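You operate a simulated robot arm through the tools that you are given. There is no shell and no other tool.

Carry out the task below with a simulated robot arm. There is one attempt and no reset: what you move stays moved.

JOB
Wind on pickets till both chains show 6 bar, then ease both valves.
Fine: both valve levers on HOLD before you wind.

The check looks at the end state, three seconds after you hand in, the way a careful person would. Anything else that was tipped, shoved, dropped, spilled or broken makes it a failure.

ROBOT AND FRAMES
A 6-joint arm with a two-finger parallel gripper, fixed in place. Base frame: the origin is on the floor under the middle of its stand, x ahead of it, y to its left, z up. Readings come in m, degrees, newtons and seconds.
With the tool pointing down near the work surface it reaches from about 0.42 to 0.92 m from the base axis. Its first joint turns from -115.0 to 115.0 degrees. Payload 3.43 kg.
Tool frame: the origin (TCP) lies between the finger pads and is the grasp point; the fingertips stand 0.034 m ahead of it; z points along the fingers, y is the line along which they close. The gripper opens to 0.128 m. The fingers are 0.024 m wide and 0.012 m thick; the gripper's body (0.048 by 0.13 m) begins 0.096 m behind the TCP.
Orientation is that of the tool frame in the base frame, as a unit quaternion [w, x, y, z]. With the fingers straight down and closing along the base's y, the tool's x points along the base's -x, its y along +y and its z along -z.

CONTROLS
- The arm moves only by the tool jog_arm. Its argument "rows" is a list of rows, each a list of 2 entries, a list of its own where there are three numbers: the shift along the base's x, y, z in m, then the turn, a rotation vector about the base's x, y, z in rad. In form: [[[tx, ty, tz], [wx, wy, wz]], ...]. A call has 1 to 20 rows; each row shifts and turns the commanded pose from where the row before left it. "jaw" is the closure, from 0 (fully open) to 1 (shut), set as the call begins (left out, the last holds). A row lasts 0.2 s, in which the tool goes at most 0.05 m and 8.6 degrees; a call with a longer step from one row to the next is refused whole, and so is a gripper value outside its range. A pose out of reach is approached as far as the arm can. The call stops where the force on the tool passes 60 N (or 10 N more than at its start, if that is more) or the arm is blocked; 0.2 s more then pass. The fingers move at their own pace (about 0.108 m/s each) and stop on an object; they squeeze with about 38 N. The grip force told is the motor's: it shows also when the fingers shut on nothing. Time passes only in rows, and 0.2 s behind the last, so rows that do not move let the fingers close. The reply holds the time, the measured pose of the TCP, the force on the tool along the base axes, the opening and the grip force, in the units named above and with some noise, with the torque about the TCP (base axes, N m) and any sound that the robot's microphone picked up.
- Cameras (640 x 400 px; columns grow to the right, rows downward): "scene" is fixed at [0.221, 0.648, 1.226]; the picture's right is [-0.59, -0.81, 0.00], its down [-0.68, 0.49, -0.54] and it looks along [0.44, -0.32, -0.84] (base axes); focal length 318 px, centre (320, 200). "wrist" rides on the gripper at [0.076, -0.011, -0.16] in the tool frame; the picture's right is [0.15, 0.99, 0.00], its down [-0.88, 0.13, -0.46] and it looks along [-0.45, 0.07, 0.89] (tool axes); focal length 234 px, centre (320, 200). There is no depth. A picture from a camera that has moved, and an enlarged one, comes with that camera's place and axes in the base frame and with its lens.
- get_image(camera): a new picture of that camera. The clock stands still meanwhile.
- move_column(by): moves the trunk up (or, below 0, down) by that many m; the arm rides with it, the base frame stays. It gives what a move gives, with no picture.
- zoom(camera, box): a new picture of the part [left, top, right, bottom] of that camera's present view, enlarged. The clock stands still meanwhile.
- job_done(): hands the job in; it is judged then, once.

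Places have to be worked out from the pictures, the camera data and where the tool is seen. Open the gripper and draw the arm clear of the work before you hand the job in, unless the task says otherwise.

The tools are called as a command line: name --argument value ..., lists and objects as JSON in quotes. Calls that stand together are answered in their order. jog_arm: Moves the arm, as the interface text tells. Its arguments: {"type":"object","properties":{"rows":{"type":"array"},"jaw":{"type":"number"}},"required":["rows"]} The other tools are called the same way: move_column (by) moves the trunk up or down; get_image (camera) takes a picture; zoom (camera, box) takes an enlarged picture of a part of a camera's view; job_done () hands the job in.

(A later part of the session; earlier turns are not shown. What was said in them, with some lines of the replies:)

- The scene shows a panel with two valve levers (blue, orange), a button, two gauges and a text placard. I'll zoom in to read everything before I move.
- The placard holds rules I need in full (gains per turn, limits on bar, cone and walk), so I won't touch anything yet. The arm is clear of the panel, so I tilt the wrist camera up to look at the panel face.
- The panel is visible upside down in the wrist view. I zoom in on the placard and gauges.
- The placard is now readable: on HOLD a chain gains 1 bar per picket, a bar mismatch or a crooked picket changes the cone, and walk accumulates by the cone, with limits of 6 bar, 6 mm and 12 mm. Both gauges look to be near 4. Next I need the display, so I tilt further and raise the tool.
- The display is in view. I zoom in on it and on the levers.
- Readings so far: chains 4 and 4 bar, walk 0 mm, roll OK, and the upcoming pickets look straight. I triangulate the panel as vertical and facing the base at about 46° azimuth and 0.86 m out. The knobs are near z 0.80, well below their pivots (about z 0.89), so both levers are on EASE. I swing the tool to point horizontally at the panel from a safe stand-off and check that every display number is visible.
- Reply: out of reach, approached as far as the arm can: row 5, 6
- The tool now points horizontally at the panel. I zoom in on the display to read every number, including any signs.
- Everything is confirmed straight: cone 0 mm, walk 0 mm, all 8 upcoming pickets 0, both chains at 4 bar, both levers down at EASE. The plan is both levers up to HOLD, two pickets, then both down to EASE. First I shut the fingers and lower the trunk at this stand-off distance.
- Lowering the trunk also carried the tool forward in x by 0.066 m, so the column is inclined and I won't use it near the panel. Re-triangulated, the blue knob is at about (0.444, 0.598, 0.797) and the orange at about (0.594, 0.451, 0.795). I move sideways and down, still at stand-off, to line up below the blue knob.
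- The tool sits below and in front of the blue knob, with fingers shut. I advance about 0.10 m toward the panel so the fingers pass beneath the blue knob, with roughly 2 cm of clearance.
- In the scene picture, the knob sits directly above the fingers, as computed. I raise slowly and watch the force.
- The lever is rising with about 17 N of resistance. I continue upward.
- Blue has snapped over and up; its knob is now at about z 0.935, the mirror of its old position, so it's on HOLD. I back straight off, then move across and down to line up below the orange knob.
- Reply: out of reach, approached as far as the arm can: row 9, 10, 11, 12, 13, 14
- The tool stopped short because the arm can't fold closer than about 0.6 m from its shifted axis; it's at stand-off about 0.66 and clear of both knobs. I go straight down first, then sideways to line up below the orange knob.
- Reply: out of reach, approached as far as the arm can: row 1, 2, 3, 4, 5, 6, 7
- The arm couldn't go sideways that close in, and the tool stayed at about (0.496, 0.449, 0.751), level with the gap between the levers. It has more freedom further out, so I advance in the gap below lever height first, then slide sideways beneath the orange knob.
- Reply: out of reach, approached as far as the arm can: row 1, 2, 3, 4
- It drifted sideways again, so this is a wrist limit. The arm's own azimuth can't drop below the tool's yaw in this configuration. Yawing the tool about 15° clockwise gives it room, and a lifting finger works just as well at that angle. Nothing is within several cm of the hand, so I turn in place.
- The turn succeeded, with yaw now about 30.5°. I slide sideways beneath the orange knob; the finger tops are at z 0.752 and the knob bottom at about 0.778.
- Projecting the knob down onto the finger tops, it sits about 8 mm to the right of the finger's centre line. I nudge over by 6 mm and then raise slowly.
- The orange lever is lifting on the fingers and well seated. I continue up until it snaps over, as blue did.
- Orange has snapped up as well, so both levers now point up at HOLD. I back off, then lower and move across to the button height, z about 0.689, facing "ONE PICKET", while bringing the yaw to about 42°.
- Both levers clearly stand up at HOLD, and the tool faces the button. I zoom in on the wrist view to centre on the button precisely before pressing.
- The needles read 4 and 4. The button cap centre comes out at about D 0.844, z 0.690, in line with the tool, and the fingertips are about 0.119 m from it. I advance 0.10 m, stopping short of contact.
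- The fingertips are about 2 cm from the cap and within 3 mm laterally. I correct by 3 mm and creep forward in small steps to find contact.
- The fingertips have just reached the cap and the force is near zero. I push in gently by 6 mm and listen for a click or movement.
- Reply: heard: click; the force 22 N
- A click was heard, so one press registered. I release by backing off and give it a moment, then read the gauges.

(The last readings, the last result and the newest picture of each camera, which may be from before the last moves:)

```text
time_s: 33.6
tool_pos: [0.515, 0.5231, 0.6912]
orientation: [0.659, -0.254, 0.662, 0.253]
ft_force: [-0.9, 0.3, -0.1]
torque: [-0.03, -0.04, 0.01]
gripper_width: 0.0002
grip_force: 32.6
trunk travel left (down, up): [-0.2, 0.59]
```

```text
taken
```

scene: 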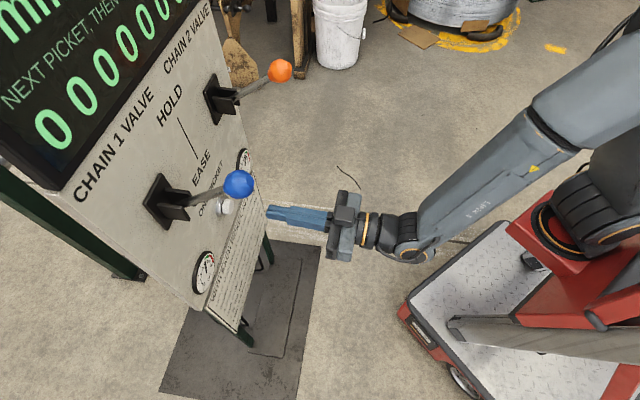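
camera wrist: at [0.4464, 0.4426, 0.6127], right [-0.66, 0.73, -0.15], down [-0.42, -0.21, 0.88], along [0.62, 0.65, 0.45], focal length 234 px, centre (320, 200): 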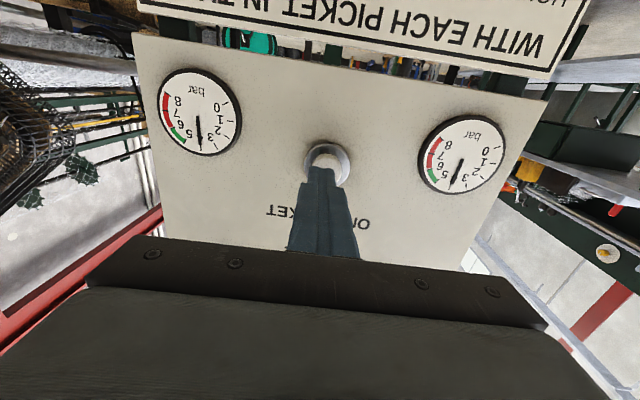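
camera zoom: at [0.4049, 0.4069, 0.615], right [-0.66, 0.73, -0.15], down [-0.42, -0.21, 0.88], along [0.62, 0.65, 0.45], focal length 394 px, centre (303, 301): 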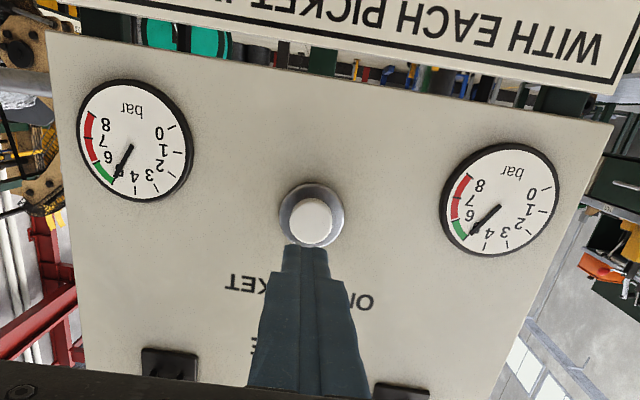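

Both gauges now read 5 bar, and the display's next pickets remain 0 with both levers still up. I return along the same line for the second press.

jog_arm --rows '[[[0.0129, 0.0133, 0], [0, 0, 0]], [[0.0129, 0.0133, 0], [0, 0, 0]], [[0.0129, 0.0133, 0], [0, 0, 0]], [[0.0129, 0.0133, 0], [0, 0, 0]], [[0.0014, 0.0014, 0], [0, 0, 0]], [[0.0014, 0.0014, 0], [0, 0, 0]], [[0.0014, 0.0014, 0], [0, 0, 0]]]'

```text
time_s: 35.2
tool_pos: [0.5714, 0.5786, 0.6897]
orientation: [0.659, -0.255, 0.661, 0.253]
ft_force: [-7.6, -4.8, 0.2]
torque: [0.04, -0.03, 0.1]
gripper_width: 0.0
grip_force: 33.1
trunk travel left (down, up): [-0.2, 0.59]
heard: click
```

A second click was heard. I release straight away and read the gauges.

jog_arm --rows '[[[-0.007, -0.0072, 0], [0, 0, 0]], [[-0.007, -0.0072, 0], [0, 0, 0]], [[-0.0139, -0.0144, 0], [0, 0, 0]], [[-0.0139, -0.0144, 0], [0, 0, 0]], [[-0.0139, -0.0144, 0], [0, 0, 0]], [[0, 0, 0], [0, 0, 0]], [[0, 0, 0], [0, 0, 0]], [[0, 0, 0], [0, 0, 0]], [[0, 0, 0], [0, 0, 0]], [[0, 0, 0], [0, 0, 0]]]'

zoom --camera "wrist" --box '[140, 40, 520, 240]'

get_image --camera "scene"

```text
time_s: 37.4
tool_pos: [0.5163, 0.5204, 0.6902]
orientation: [0.659, -0.254, 0.661, 0.253]
ft_force: [-0.8, -0.3, 0.4]
torque: [-0.02, 0.03, 0.0]
gripper_width: 0.0001
grip_force: 33.1
trunk travel left (down, up): [-0.2, 0.59]
```

```text
1.68 times, centred on (330, 140) of wrist
camera zoom: at [0.4066, 0.4038, 0.6148], right [-0.66, 0.73, -0.15], down [-0.42, -0.21, 0.88], along [0.62, 0.65, 0.45], focal length 394 px, centre (303, 301)
```

zoom: 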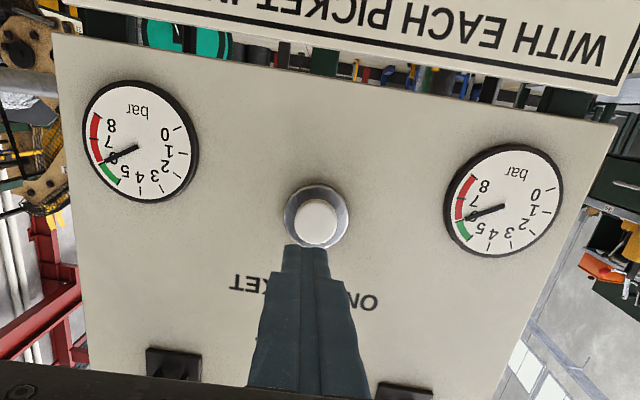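

```text
taken
```

scene: 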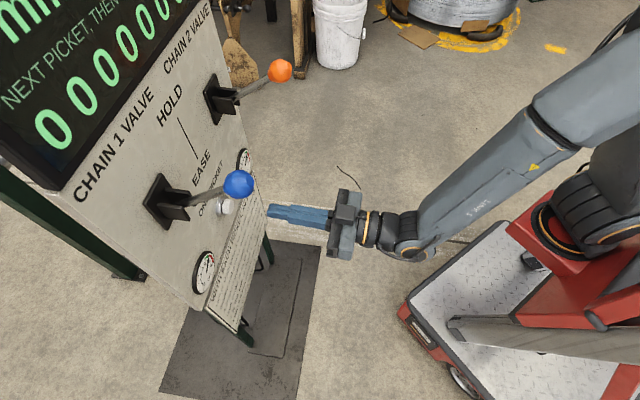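

Both gauges read 6 bar. Now both valves go to EASE. I retreat, rise between the levers to z about 0.99, then move across to above and in front of the blue knob.

jog_arm --rows '[[[-0.0139, -0.0144, 0], [0, 0, 0]], [[-0.0139, -0.0144, 0], [0, 0, 0]], [[-0.0139, -0.0144, 0], [0, 0, 0]], [[0, 0, 0.03], [0, 0, 0]], [[0, 0, 0.03], [0, 0, 0]], [[0, 0, 0.03], [0, 0, 0]], [[0, 0, 0.03], [0, 0, 0]], [[0, 0, 0.03], [0, 0, 0]], [[0, 0, 0.03], [0, 0, 0]], [[0, 0, 0.03], [0, 0, 0]], [[0, 0, 0.03], [0, 0, 0]], [[0, 0, 0.03], [0, 0, 0]], [[0, 0, 0.03], [0, 0, 0]], [[0, 0, 0], [0, 0, 0]]]'

get_image --camera "scene"

get_image --camera "wrist"

```text
time_s: 40.4
tool_pos: [0.4764, 0.4756, 0.9917]
orientation: [0.659, -0.254, 0.661, 0.253]
ft_force: [-0.3, 0.4, -0.5]
torque: [-0.02, 0.0, 0.02]
gripper_width: 0.0
grip_force: 32.8
trunk travel left (down, up): [-0.2, 0.59]
```

```text
taken
```

scene: 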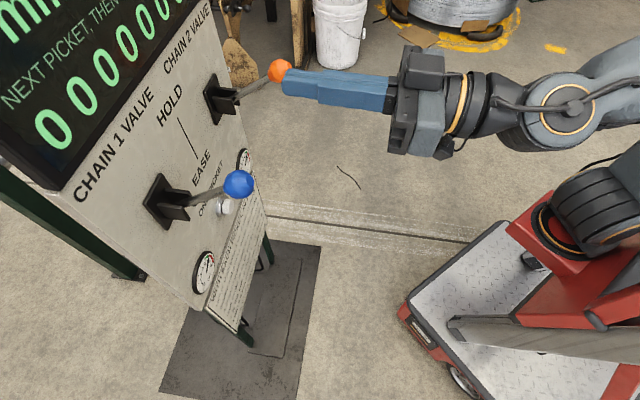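

```text
taken
camera wrist: at [0.3658, 0.3593, 0.915], right [-0.66, 0.73, -0.15], down [-0.42, -0.21, 0.88], along [0.62, 0.65, 0.45], focal length 234 px, centre (320, 200)
```

wrist: 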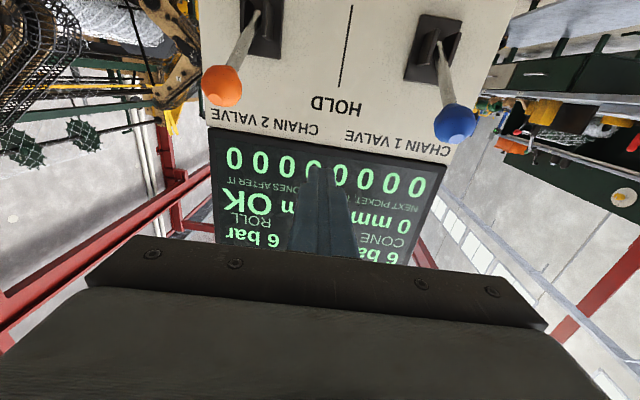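

The display confirms 6 bar on both chains, cone and walk OK. The blue knob in HOLD is at about (0.445, 0.598, 0.932). I go across to it and forward above it, with finger bottoms about 3 cm above the knob top.

jog_arm --rows '[[[-0.0155, 0.0149, 0], [0, 0, 0]], [[-0.0155, 0.0149, 0], [0, 0, 0]], [[-0.0155, 0.0149, 0], [0, 0, 0]], [[-0.0155, 0.0149, 0], [0, 0, 0]], [[-0.0155, 0.0149, 0], [0, 0, 0]], [[0.01, 0.0104, 0], [0, 0, 0]], [[0.01, 0.0104, 0], [0, 0, 0]], [[0.01, 0.0104, 0], [0, 0, 0]], [[0.01, 0.0104, 0], [0, 0, 0]], [[0, 0, 0], [0, 0, 0]]]'

zoom --camera "scene" --box '[100, 80, 340, 260]'

get_image --camera "wrist"

```text
time_s: 42.6
tool_pos: [0.4366, 0.5936, 0.9927]
orientation: [0.659, -0.254, 0.661, 0.253]
ft_force: [0.1, 0.5, 0.0]
torque: [0.01, 0.04, 0.02]
gripper_width: 0.0
grip_force: 33.1
trunk travel left (down, up): [-0.2, 0.59]
```

```text
2.22 times, centred on (220, 170) of scene
camera zoom: at [0.221, 0.648, 1.226], right [-0.59, -0.81, 0.0], down [-0.68, 0.49, -0.54], along [0.44, -0.32, -0.84], focal length 706 px, centre (542, 267)
```

zoom: 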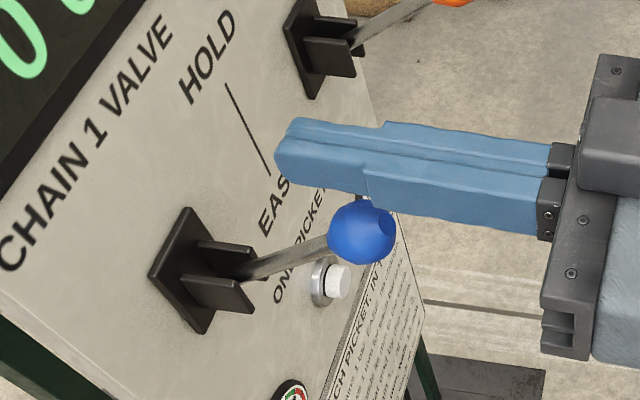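

```text
taken
camera wrist: at [0.3262, 0.4776, 0.9149], right [-0.66, 0.73, -0.15], down [-0.42, -0.21, 0.88], along [0.62, 0.65, 0.45], focal length 234 px, centre (320, 200)
```

wrist: 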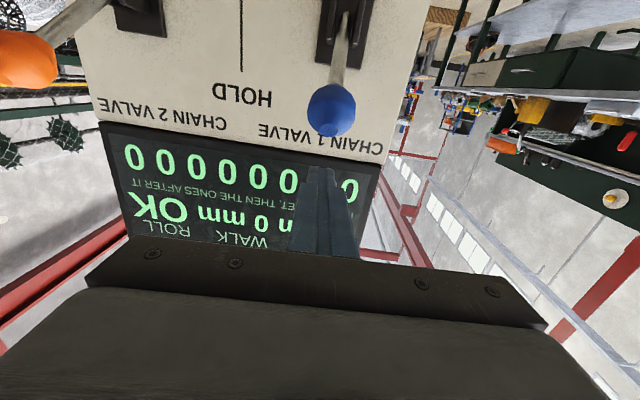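

Alignment is within about 3 mm of the blue knob. I lower slowly onto it to push the lever down toward EASE.

jog_arm --rows '[[[0, 0, -0.01], [0, 0, 0]], [[0, 0, -0.01], [0, 0, 0]], [[0, 0, -0.01], [0, 0, 0]], [[0, 0, -0.01], [0, 0, 0]], [[0, 0, -0.01], [0, 0, 0]], [[0, 0, -0.01], [0, 0, 0]]]'

zoom --camera "scene" --box '[100, 80, 340, 260]'

```text
time_s: 44.0
tool_pos: [0.4379, 0.5955, 0.9316]
orientation: [0.659, -0.254, 0.661, 0.253]
ft_force: [-7.5, -7.2, 6.9]
torque: [-0.13, 0.09, -0.01]
gripper_width: 0.0002
grip_force: 32.5
trunk travel left (down, up): [-0.2, 0.59]
```

```text
2.22 times, centred on (220, 170) of scene
camera zoom: at [0.221, 0.648, 1.226], right [-0.59, -0.81, 0.0], down [-0.68, 0.49, -0.54], along [0.44, -0.32, -0.84], focal length 706 px, centre (542, 267)
```

zoom: 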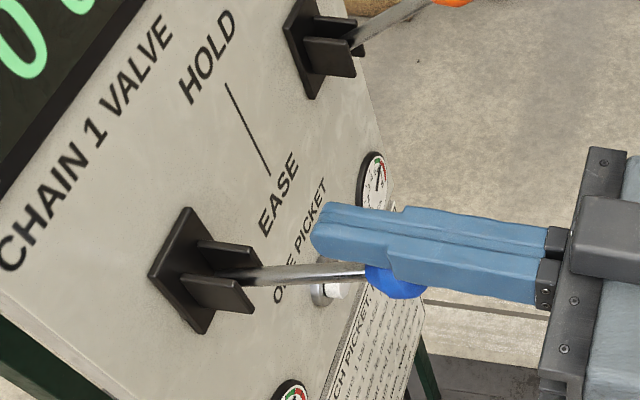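

The lever is following down under the fingers with about 12 N. I continue down until it snaps over.

jog_arm --rows '[[[0, 0, -0.01], [0, 0, 0]], [[0, 0, -0.01], [0, 0, 0]], [[0, 0, -0.01], [0, 0, 0]], [[0, 0, -0.01], [0, 0, 0]], [[0, 0, -0.01], [0, 0, 0]], [[0, 0, -0.01], [0, 0, 0]], [[0, 0, -0.01], [0, 0, 0]]]'

get_image --camera "scene"

```text
time_s: 45.6
tool_pos: [0.4366, 0.5941, 0.8608]
orientation: [0.659, -0.253, 0.661, 0.253]
ft_force: [-0.5, 0.4, -0.8]
torque: [0.03, 0.02, -0.01]
gripper_width: 0.0001
grip_force: 32.6
trunk travel left (down, up): [-0.2, 0.59]
```

```text
taken
```

scene: 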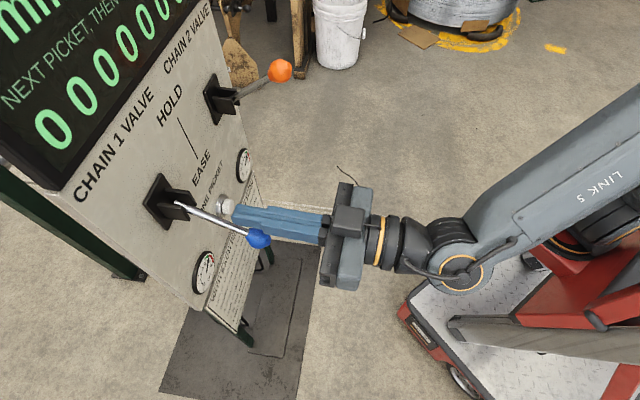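

Blue is back down at EASE with its knob in the original place. I back off, rise to z 0.99, and move across to the orange lever, yawing to about 30° again so the arm can reach.

jog_arm --rows '[[[-0.0115, -0.0119, 0], [0, 0, 0]], [[-0.0115, -0.0119, 0], [0, 0, 0]], [[-0.0115, -0.0119, 0], [0, 0, 0]], [[-0.0115, -0.0119, 0], [0, 0, 0]], [[0, 0, 0.026], [0, 0, 0]], [[0, 0, 0.026], [0, 0, 0]], [[0, 0, 0.026], [0, 0, 0]], [[0, 0, 0.026], [0, 0, 0]], [[0, 0, 0.026], [0, 0, 0]], [[0.015, -0.0145, 0], [0, 0, -0.0203]], [[0.015, -0.0145, 0], [0, 0, -0.0203]], [[0.015, -0.0145, 0], [0, 0, -0.0203]], [[0.015, -0.0145, 0], [0, 0, -0.0203]], [[0.015, -0.0145, 0], [0, 0, -0.0203]], [[0.015, -0.0145, 0], [0, 0, -0.0203]], [[0.015, -0.0145, 0], [0, 0, -0.0203]], [[0.015, -0.0145, 0], [0, 0, -0.0203]], [[0.015, -0.0145, 0], [0, 0, -0.0203]], [[0.015, -0.0145, 0], [0, 0, -0.0203]]]'

get_image --camera "scene"

get_image --camera "wrist"

```text
time_s: 49.6
tool_pos: [0.5394, 0.4037, 0.9888]
orientation: [0.681, -0.186, 0.684, 0.185]
ft_force: [0.3, -0.6, -0.4]
torque: [0.01, 0.02, -0.03]
gripper_width: 0.0
grip_force: 33.4
trunk travel left (down, up): [-0.2, 0.59]
```

```text
taken
```

scene: 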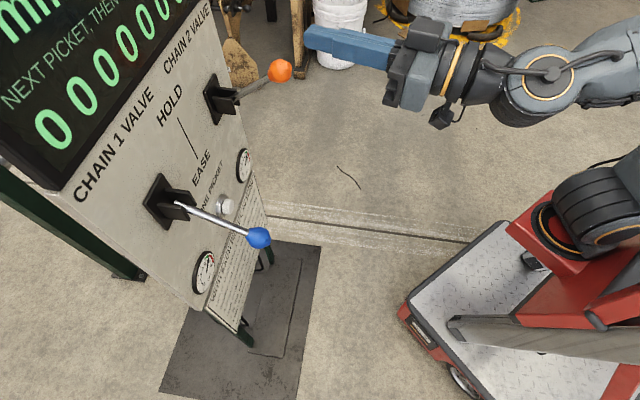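

```text
taken
camera wrist: at [0.4086, 0.311, 0.9121], right [-0.5, 0.85, -0.15], down [-0.46, -0.12, 0.88], along [0.74, 0.51, 0.45], focal length 234 px, centre (320, 200)
```

wrist: 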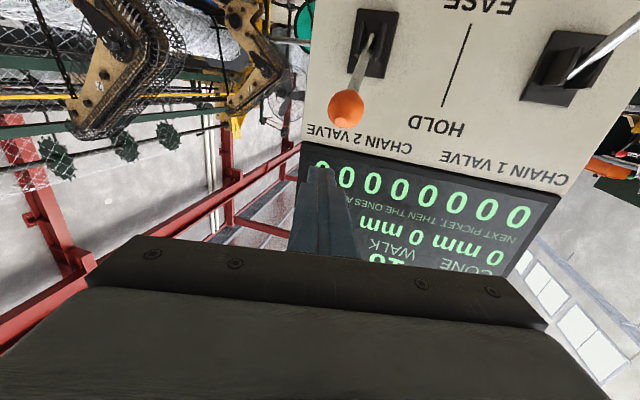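

Blue is at EASE, and the tool is in front of and above the orange knob at about D 0.665, z 0.989. I advance 0.066 m so the fingers lie above the knob.

jog_arm --rows '[[[0.0117, 0.0115, 0], [0, 0, 0]], [[0.0117, 0.0115, 0], [0, 0, 0]], [[0.0117, 0.0115, 0], [0, 0, 0]], [[0.0117, 0.0115, 0], [0, 0, 0]], [[0, 0, 0], [0, 0, 0]]]'

zoom --camera "scene" --box '[160, 0, 400, 180]'

get_image --camera "wrist"

```text
time_s: 50.8
tool_pos: [0.5853, 0.4457, 0.9892]
orientation: [0.681, -0.187, 0.683, 0.186]
ft_force: [0.0, 0.4, 0.8]
torque: [0.04, 0.02, 0.0]
gripper_width: 0.0001
grip_force: 32.9
trunk travel left (down, up): [-0.2, 0.59]
```

```text
2.22 times, centred on (280, 90) of scene
camera zoom: at [0.221, 0.648, 1.226], right [-0.59, -0.81, 0.0], down [-0.68, 0.49, -0.54], along [0.44, -0.32, -0.84], focal length 706 px, centre (409, 444)
```

zoom: 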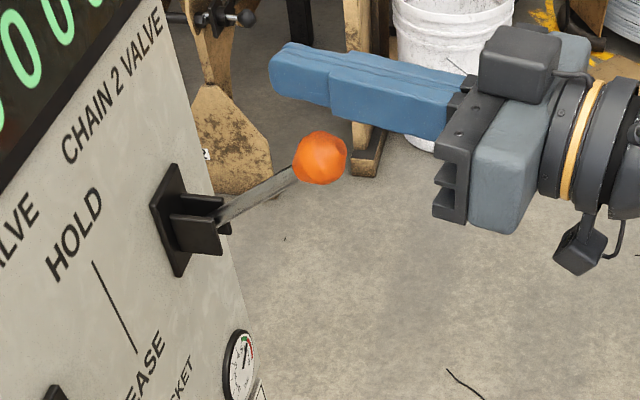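

```text
taken
camera wrist: at [0.4545, 0.3546, 0.913], right [-0.5, 0.85, -0.15], down [-0.46, -0.12, 0.88], along [0.74, 0.51, 0.45], focal length 234 px, centre (320, 200)
```

wrist: 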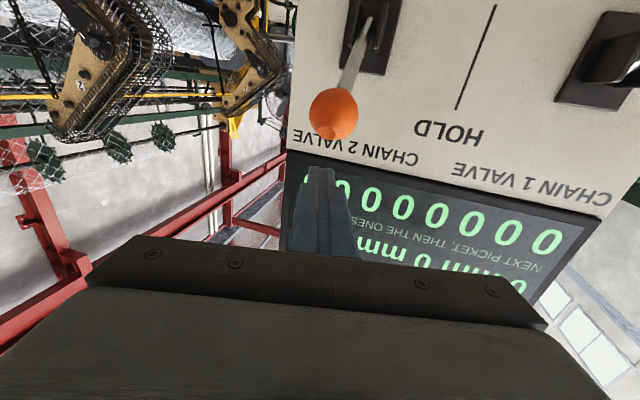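

The orange knob is about 1 mm off the finger's axis. I lower slowly onto it.

jog_arm --rows '[[[0, 0, -0.01], [0, 0, 0]], [[0, 0, -0.01], [0, 0, 0]], [[0, 0, -0.01], [0, 0, 0]], [[0, 0, -0.01], [0, 0, 0]], [[0, 0, -0.01], [0, 0, 0]], [[0, 0, -0.01], [0, 0, 0]]]'

zoom --camera "scene" --box '[160, 0, 400, 180]'

```text
time_s: 52.2
tool_pos: [0.5879, 0.4476, 0.9291]
orientation: [0.68, -0.187, 0.684, 0.186]
ft_force: [-1.1, 0.3, 0.5]
torque: [0.0, 0.03, 0.01]
gripper_width: 0.0
grip_force: 32.5
trunk travel left (down, up): [-0.2, 0.59]
```

```text
2.22 times, centred on (280, 90) of scene
camera zoom: at [0.221, 0.648, 1.226], right [-0.59, -0.81, 0.0], down [-0.68, 0.49, -0.54], along [0.44, -0.32, -0.84], focal length 706 px, centre (409, 444)
```

zoom: 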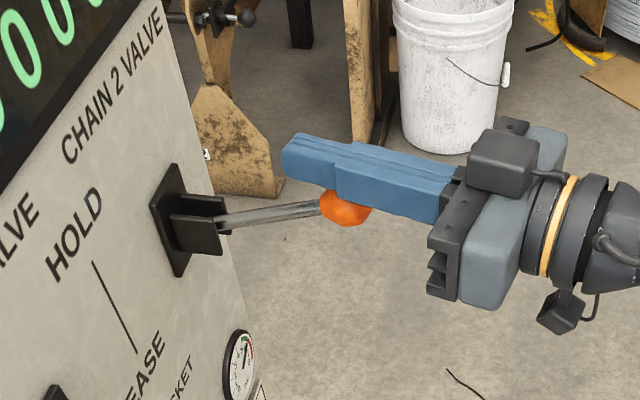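

The orange lever is moving down under the fingers. I continue until it snaps over to EASE.

jog_arm --rows '[[[0, 0, -0.01], [0, 0, 0]], [[0, 0, -0.01], [0, 0, 0]], [[0, 0, -0.01], [0, 0, 0]], [[0, 0, -0.01], [0, 0, 0]], [[0, 0, -0.01], [0, 0, 0]], [[0, 0, -0.01], [0, 0, 0]], [[0, 0, -0.01], [0, 0, 0]]]'

get_image --camera "scene"

```text
time_s: 53.8
tool_pos: [0.5874, 0.4473, 0.8613]
orientation: [0.681, -0.186, 0.683, 0.185]
ft_force: [-0.4, 0.0, -0.1]
torque: [0.0, 0.0, -0.04]
gripper_width: 0.0
grip_force: 32.8
trunk travel left (down, up): [-0.2, 0.59]
```

```text
taken
```

scene: 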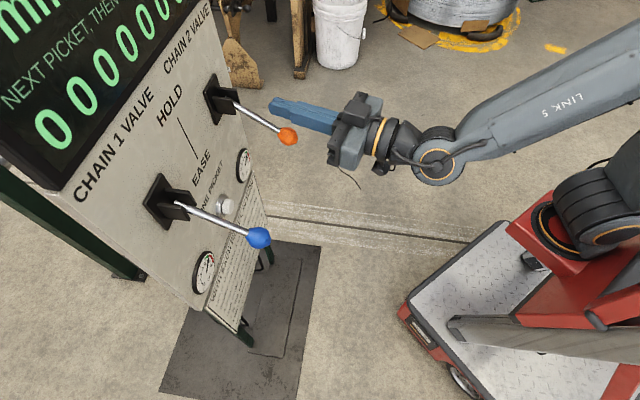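

Both knobs are back at their EASE positions, (288, 137) and (259, 238) in the picture. I draw back from the panel, move to centre, and check the gauges and display.

jog_arm --rows '[[[-0.0122, -0.0126, 0], [0, 0, 0]], [[-0.0122, -0.0126, 0], [0, 0, 0]], [[-0.0122, -0.0126, 0], [0, 0, 0]], [[-0.0122, -0.0126, 0], [0, 0, 0]], [[-0.015, 0.0145, 0], [0, 0, 0.02]], [[-0.015, 0.0145, 0], [0, 0, 0.02]], [[-0.015, 0.0145, 0], [0, 0, 0.02]], [[-0.015, 0.0145, 0], [0, 0, 0.02]], [[-0.015, 0.0145, 0], [0, 0, 0.02]], [[-0.015, 0.0145, 0], [0, 0, 0.02]], [[0, 0, 0], [0, 0, 0]]]'

get_image --camera "wrist"

get_image --camera "scene"

```text
time_s: 56.2
tool_pos: [0.447, 0.4816, 0.8572]
orientation: [0.669, -0.227, 0.67, 0.227]
ft_force: [0.0, -0.9, 0.4]
torque: [0.0, 0.01, 0.01]
gripper_width: 0.0
grip_force: 33.1
trunk travel left (down, up): [-0.2, 0.59]
```

```text
taken
camera wrist: at [0.3275, 0.3759, 0.7817], right [-0.6, 0.79, -0.15], down [-0.44, -0.17, 0.88], along [0.67, 0.59, 0.45], focal length 234 px, centre (320, 200)
```

wrist: 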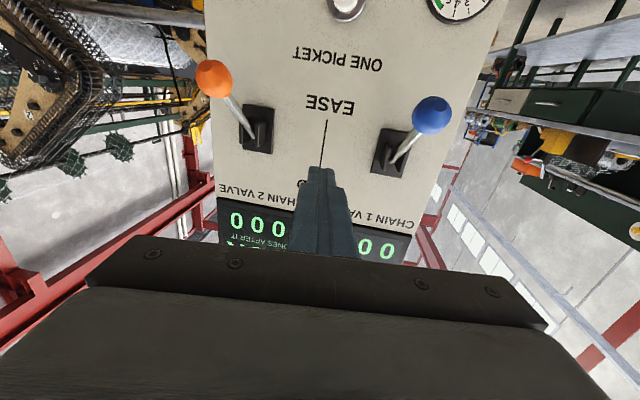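

```text
taken
```

scene: 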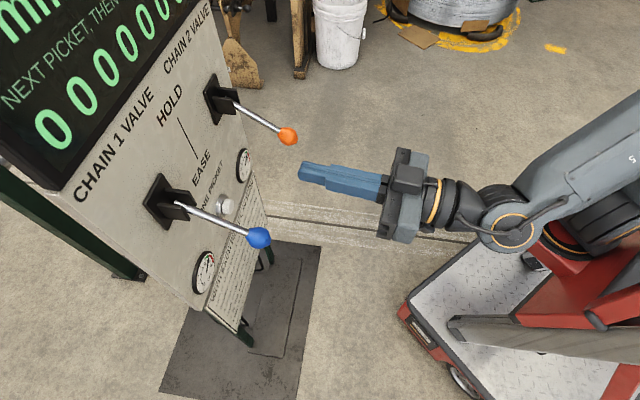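

Both levers point down at EASE and the panel is otherwise undisturbed. I raise and back off a little further and open the gripper, then check the display.

jog_arm --rows '[[[-0.012, 0.002, 0.025], [0, 0, 0]], [[-0.012, 0.002, 0.025], [0, 0, 0]], [[-0.012, 0.002, 0.025], [0, 0, 0]], [[-0.012, 0.002, 0.025], [0, 0, 0]], [[-0.012, 0.002, 0.025], [0, 0, 0]], [[0, 0, 0], [0, 0, 0]], [[0, 0, 0], [0, 0, 0]]]' --jaw 0

get_image --camera "wrist"

zoom --camera "scene" --box '[120, 60, 320, 320]'

```text
time_s: 57.8
tool_pos: [0.3868, 0.4944, 0.9829]
orientation: [0.668, -0.226, 0.672, 0.225]
ft_force: [-0.2, -0.7, 0.4]
torque: [0.0, -0.03, 0.02]
gripper_width: 0.1282
grip_force: 0.1
trunk travel left (down, up): [-0.2, 0.59]
```

```text
taken
camera wrist: at [0.2677, 0.3869, 0.9067], right [-0.6, 0.79, -0.15], down [-0.44, -0.17, 0.88], along [0.67, 0.59, 0.45], focal length 234 px, centre (320, 200)
```

wrist: 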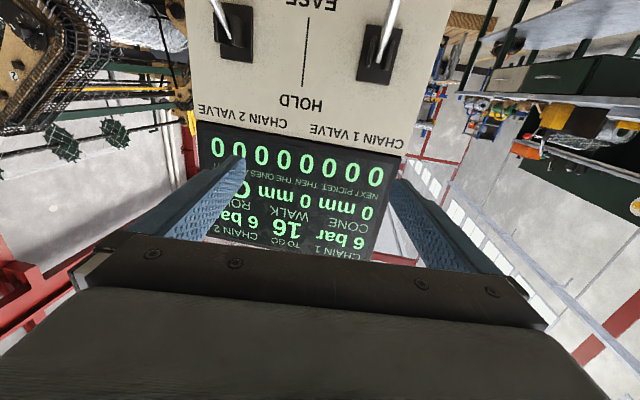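

```text
1.54 times, centred on (220, 190) of scene
camera zoom: at [0.221, 0.648, 1.226], right [-0.59, -0.81, 0.0], down [-0.68, 0.49, -0.54], along [0.44, -0.32, -0.84], focal length 489 px, centre (474, 215)
```

zoom: 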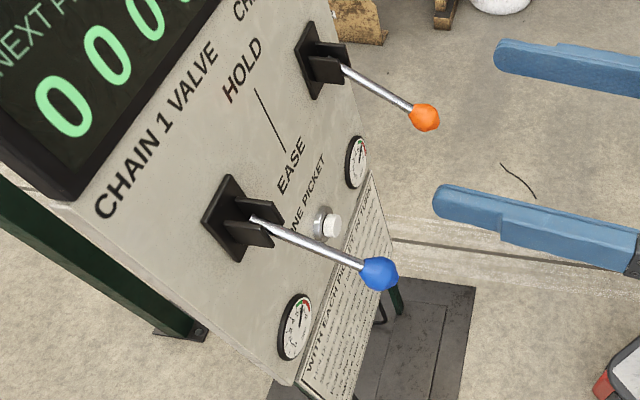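

The display shows 6 bar and 6 bar, 16 to go (two wound), cone 0 and walk 0. One last zoom to confirm before handing in.

zoom --camera "wrist" --box '[180, 100, 420, 270]'

zoom --camera "scene" --box '[180, 130, 280, 310]'

```text
2.35 times, centred on (300, 185) of wrist
camera zoom: at [0.2677, 0.3869, 0.9067], right [-0.6, 0.79, -0.15], down [-0.44, -0.17, 0.88], along [0.67, 0.59, 0.45], focal length 551 px, centre (367, 235)
```

zoom: 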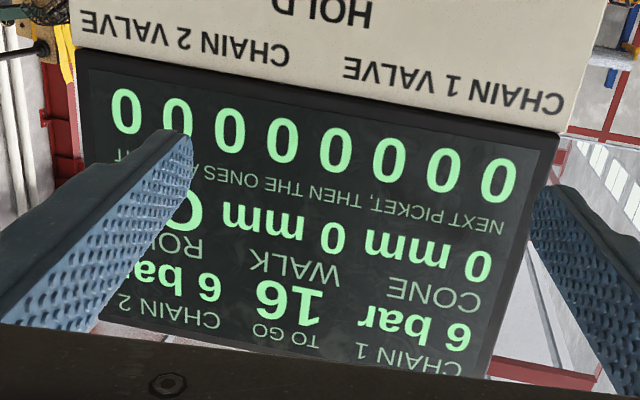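

```text
2.22 times, centred on (230, 220) of scene
camera zoom: at [0.221, 0.648, 1.226], right [-0.59, -0.81, 0.0], down [-0.68, 0.49, -0.54], along [0.44, -0.32, -0.84], focal length 706 px, centre (520, 156)
```

zoom: 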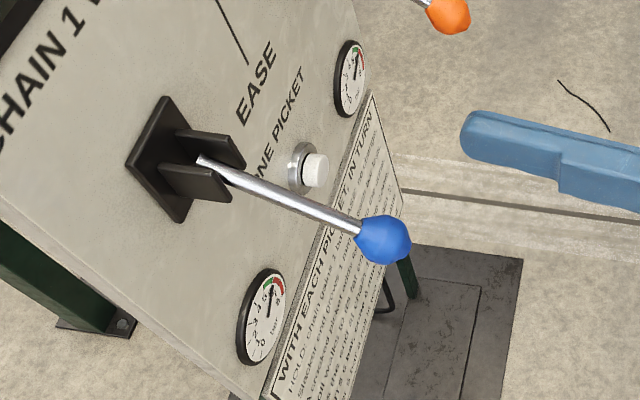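

Both chains are at 6 bar with cone 0 mm and walk 0 mm. Both levers are on EASE, the button is released, the gripper is open and the arm is clear of the panel. I hand in the job.

job_done

```text
The job is handed in.
```

The job is handed in: both chains show 6 bar and both valve levers are back on EASE.

- **Before winding:** both chains started at 4 bar with the levers on EASE, so I moved both to HOLD first.
- **Winding:** I pressed ONE PICKET twice, taking both chains from 4 to 5 to 6 bar. All the upcoming pickets read 0 mm (straight).
- **Final readings:** cone 0 mm, walk 0 mm and 16 pickets to go, all within the placard limits. ROLL last read OK just before I eased the valves; in the final picture a finger partly covered it.
- **Robot:** the gripper is open and the arm is clear of the panel. I saw nothing else moved or knocked.
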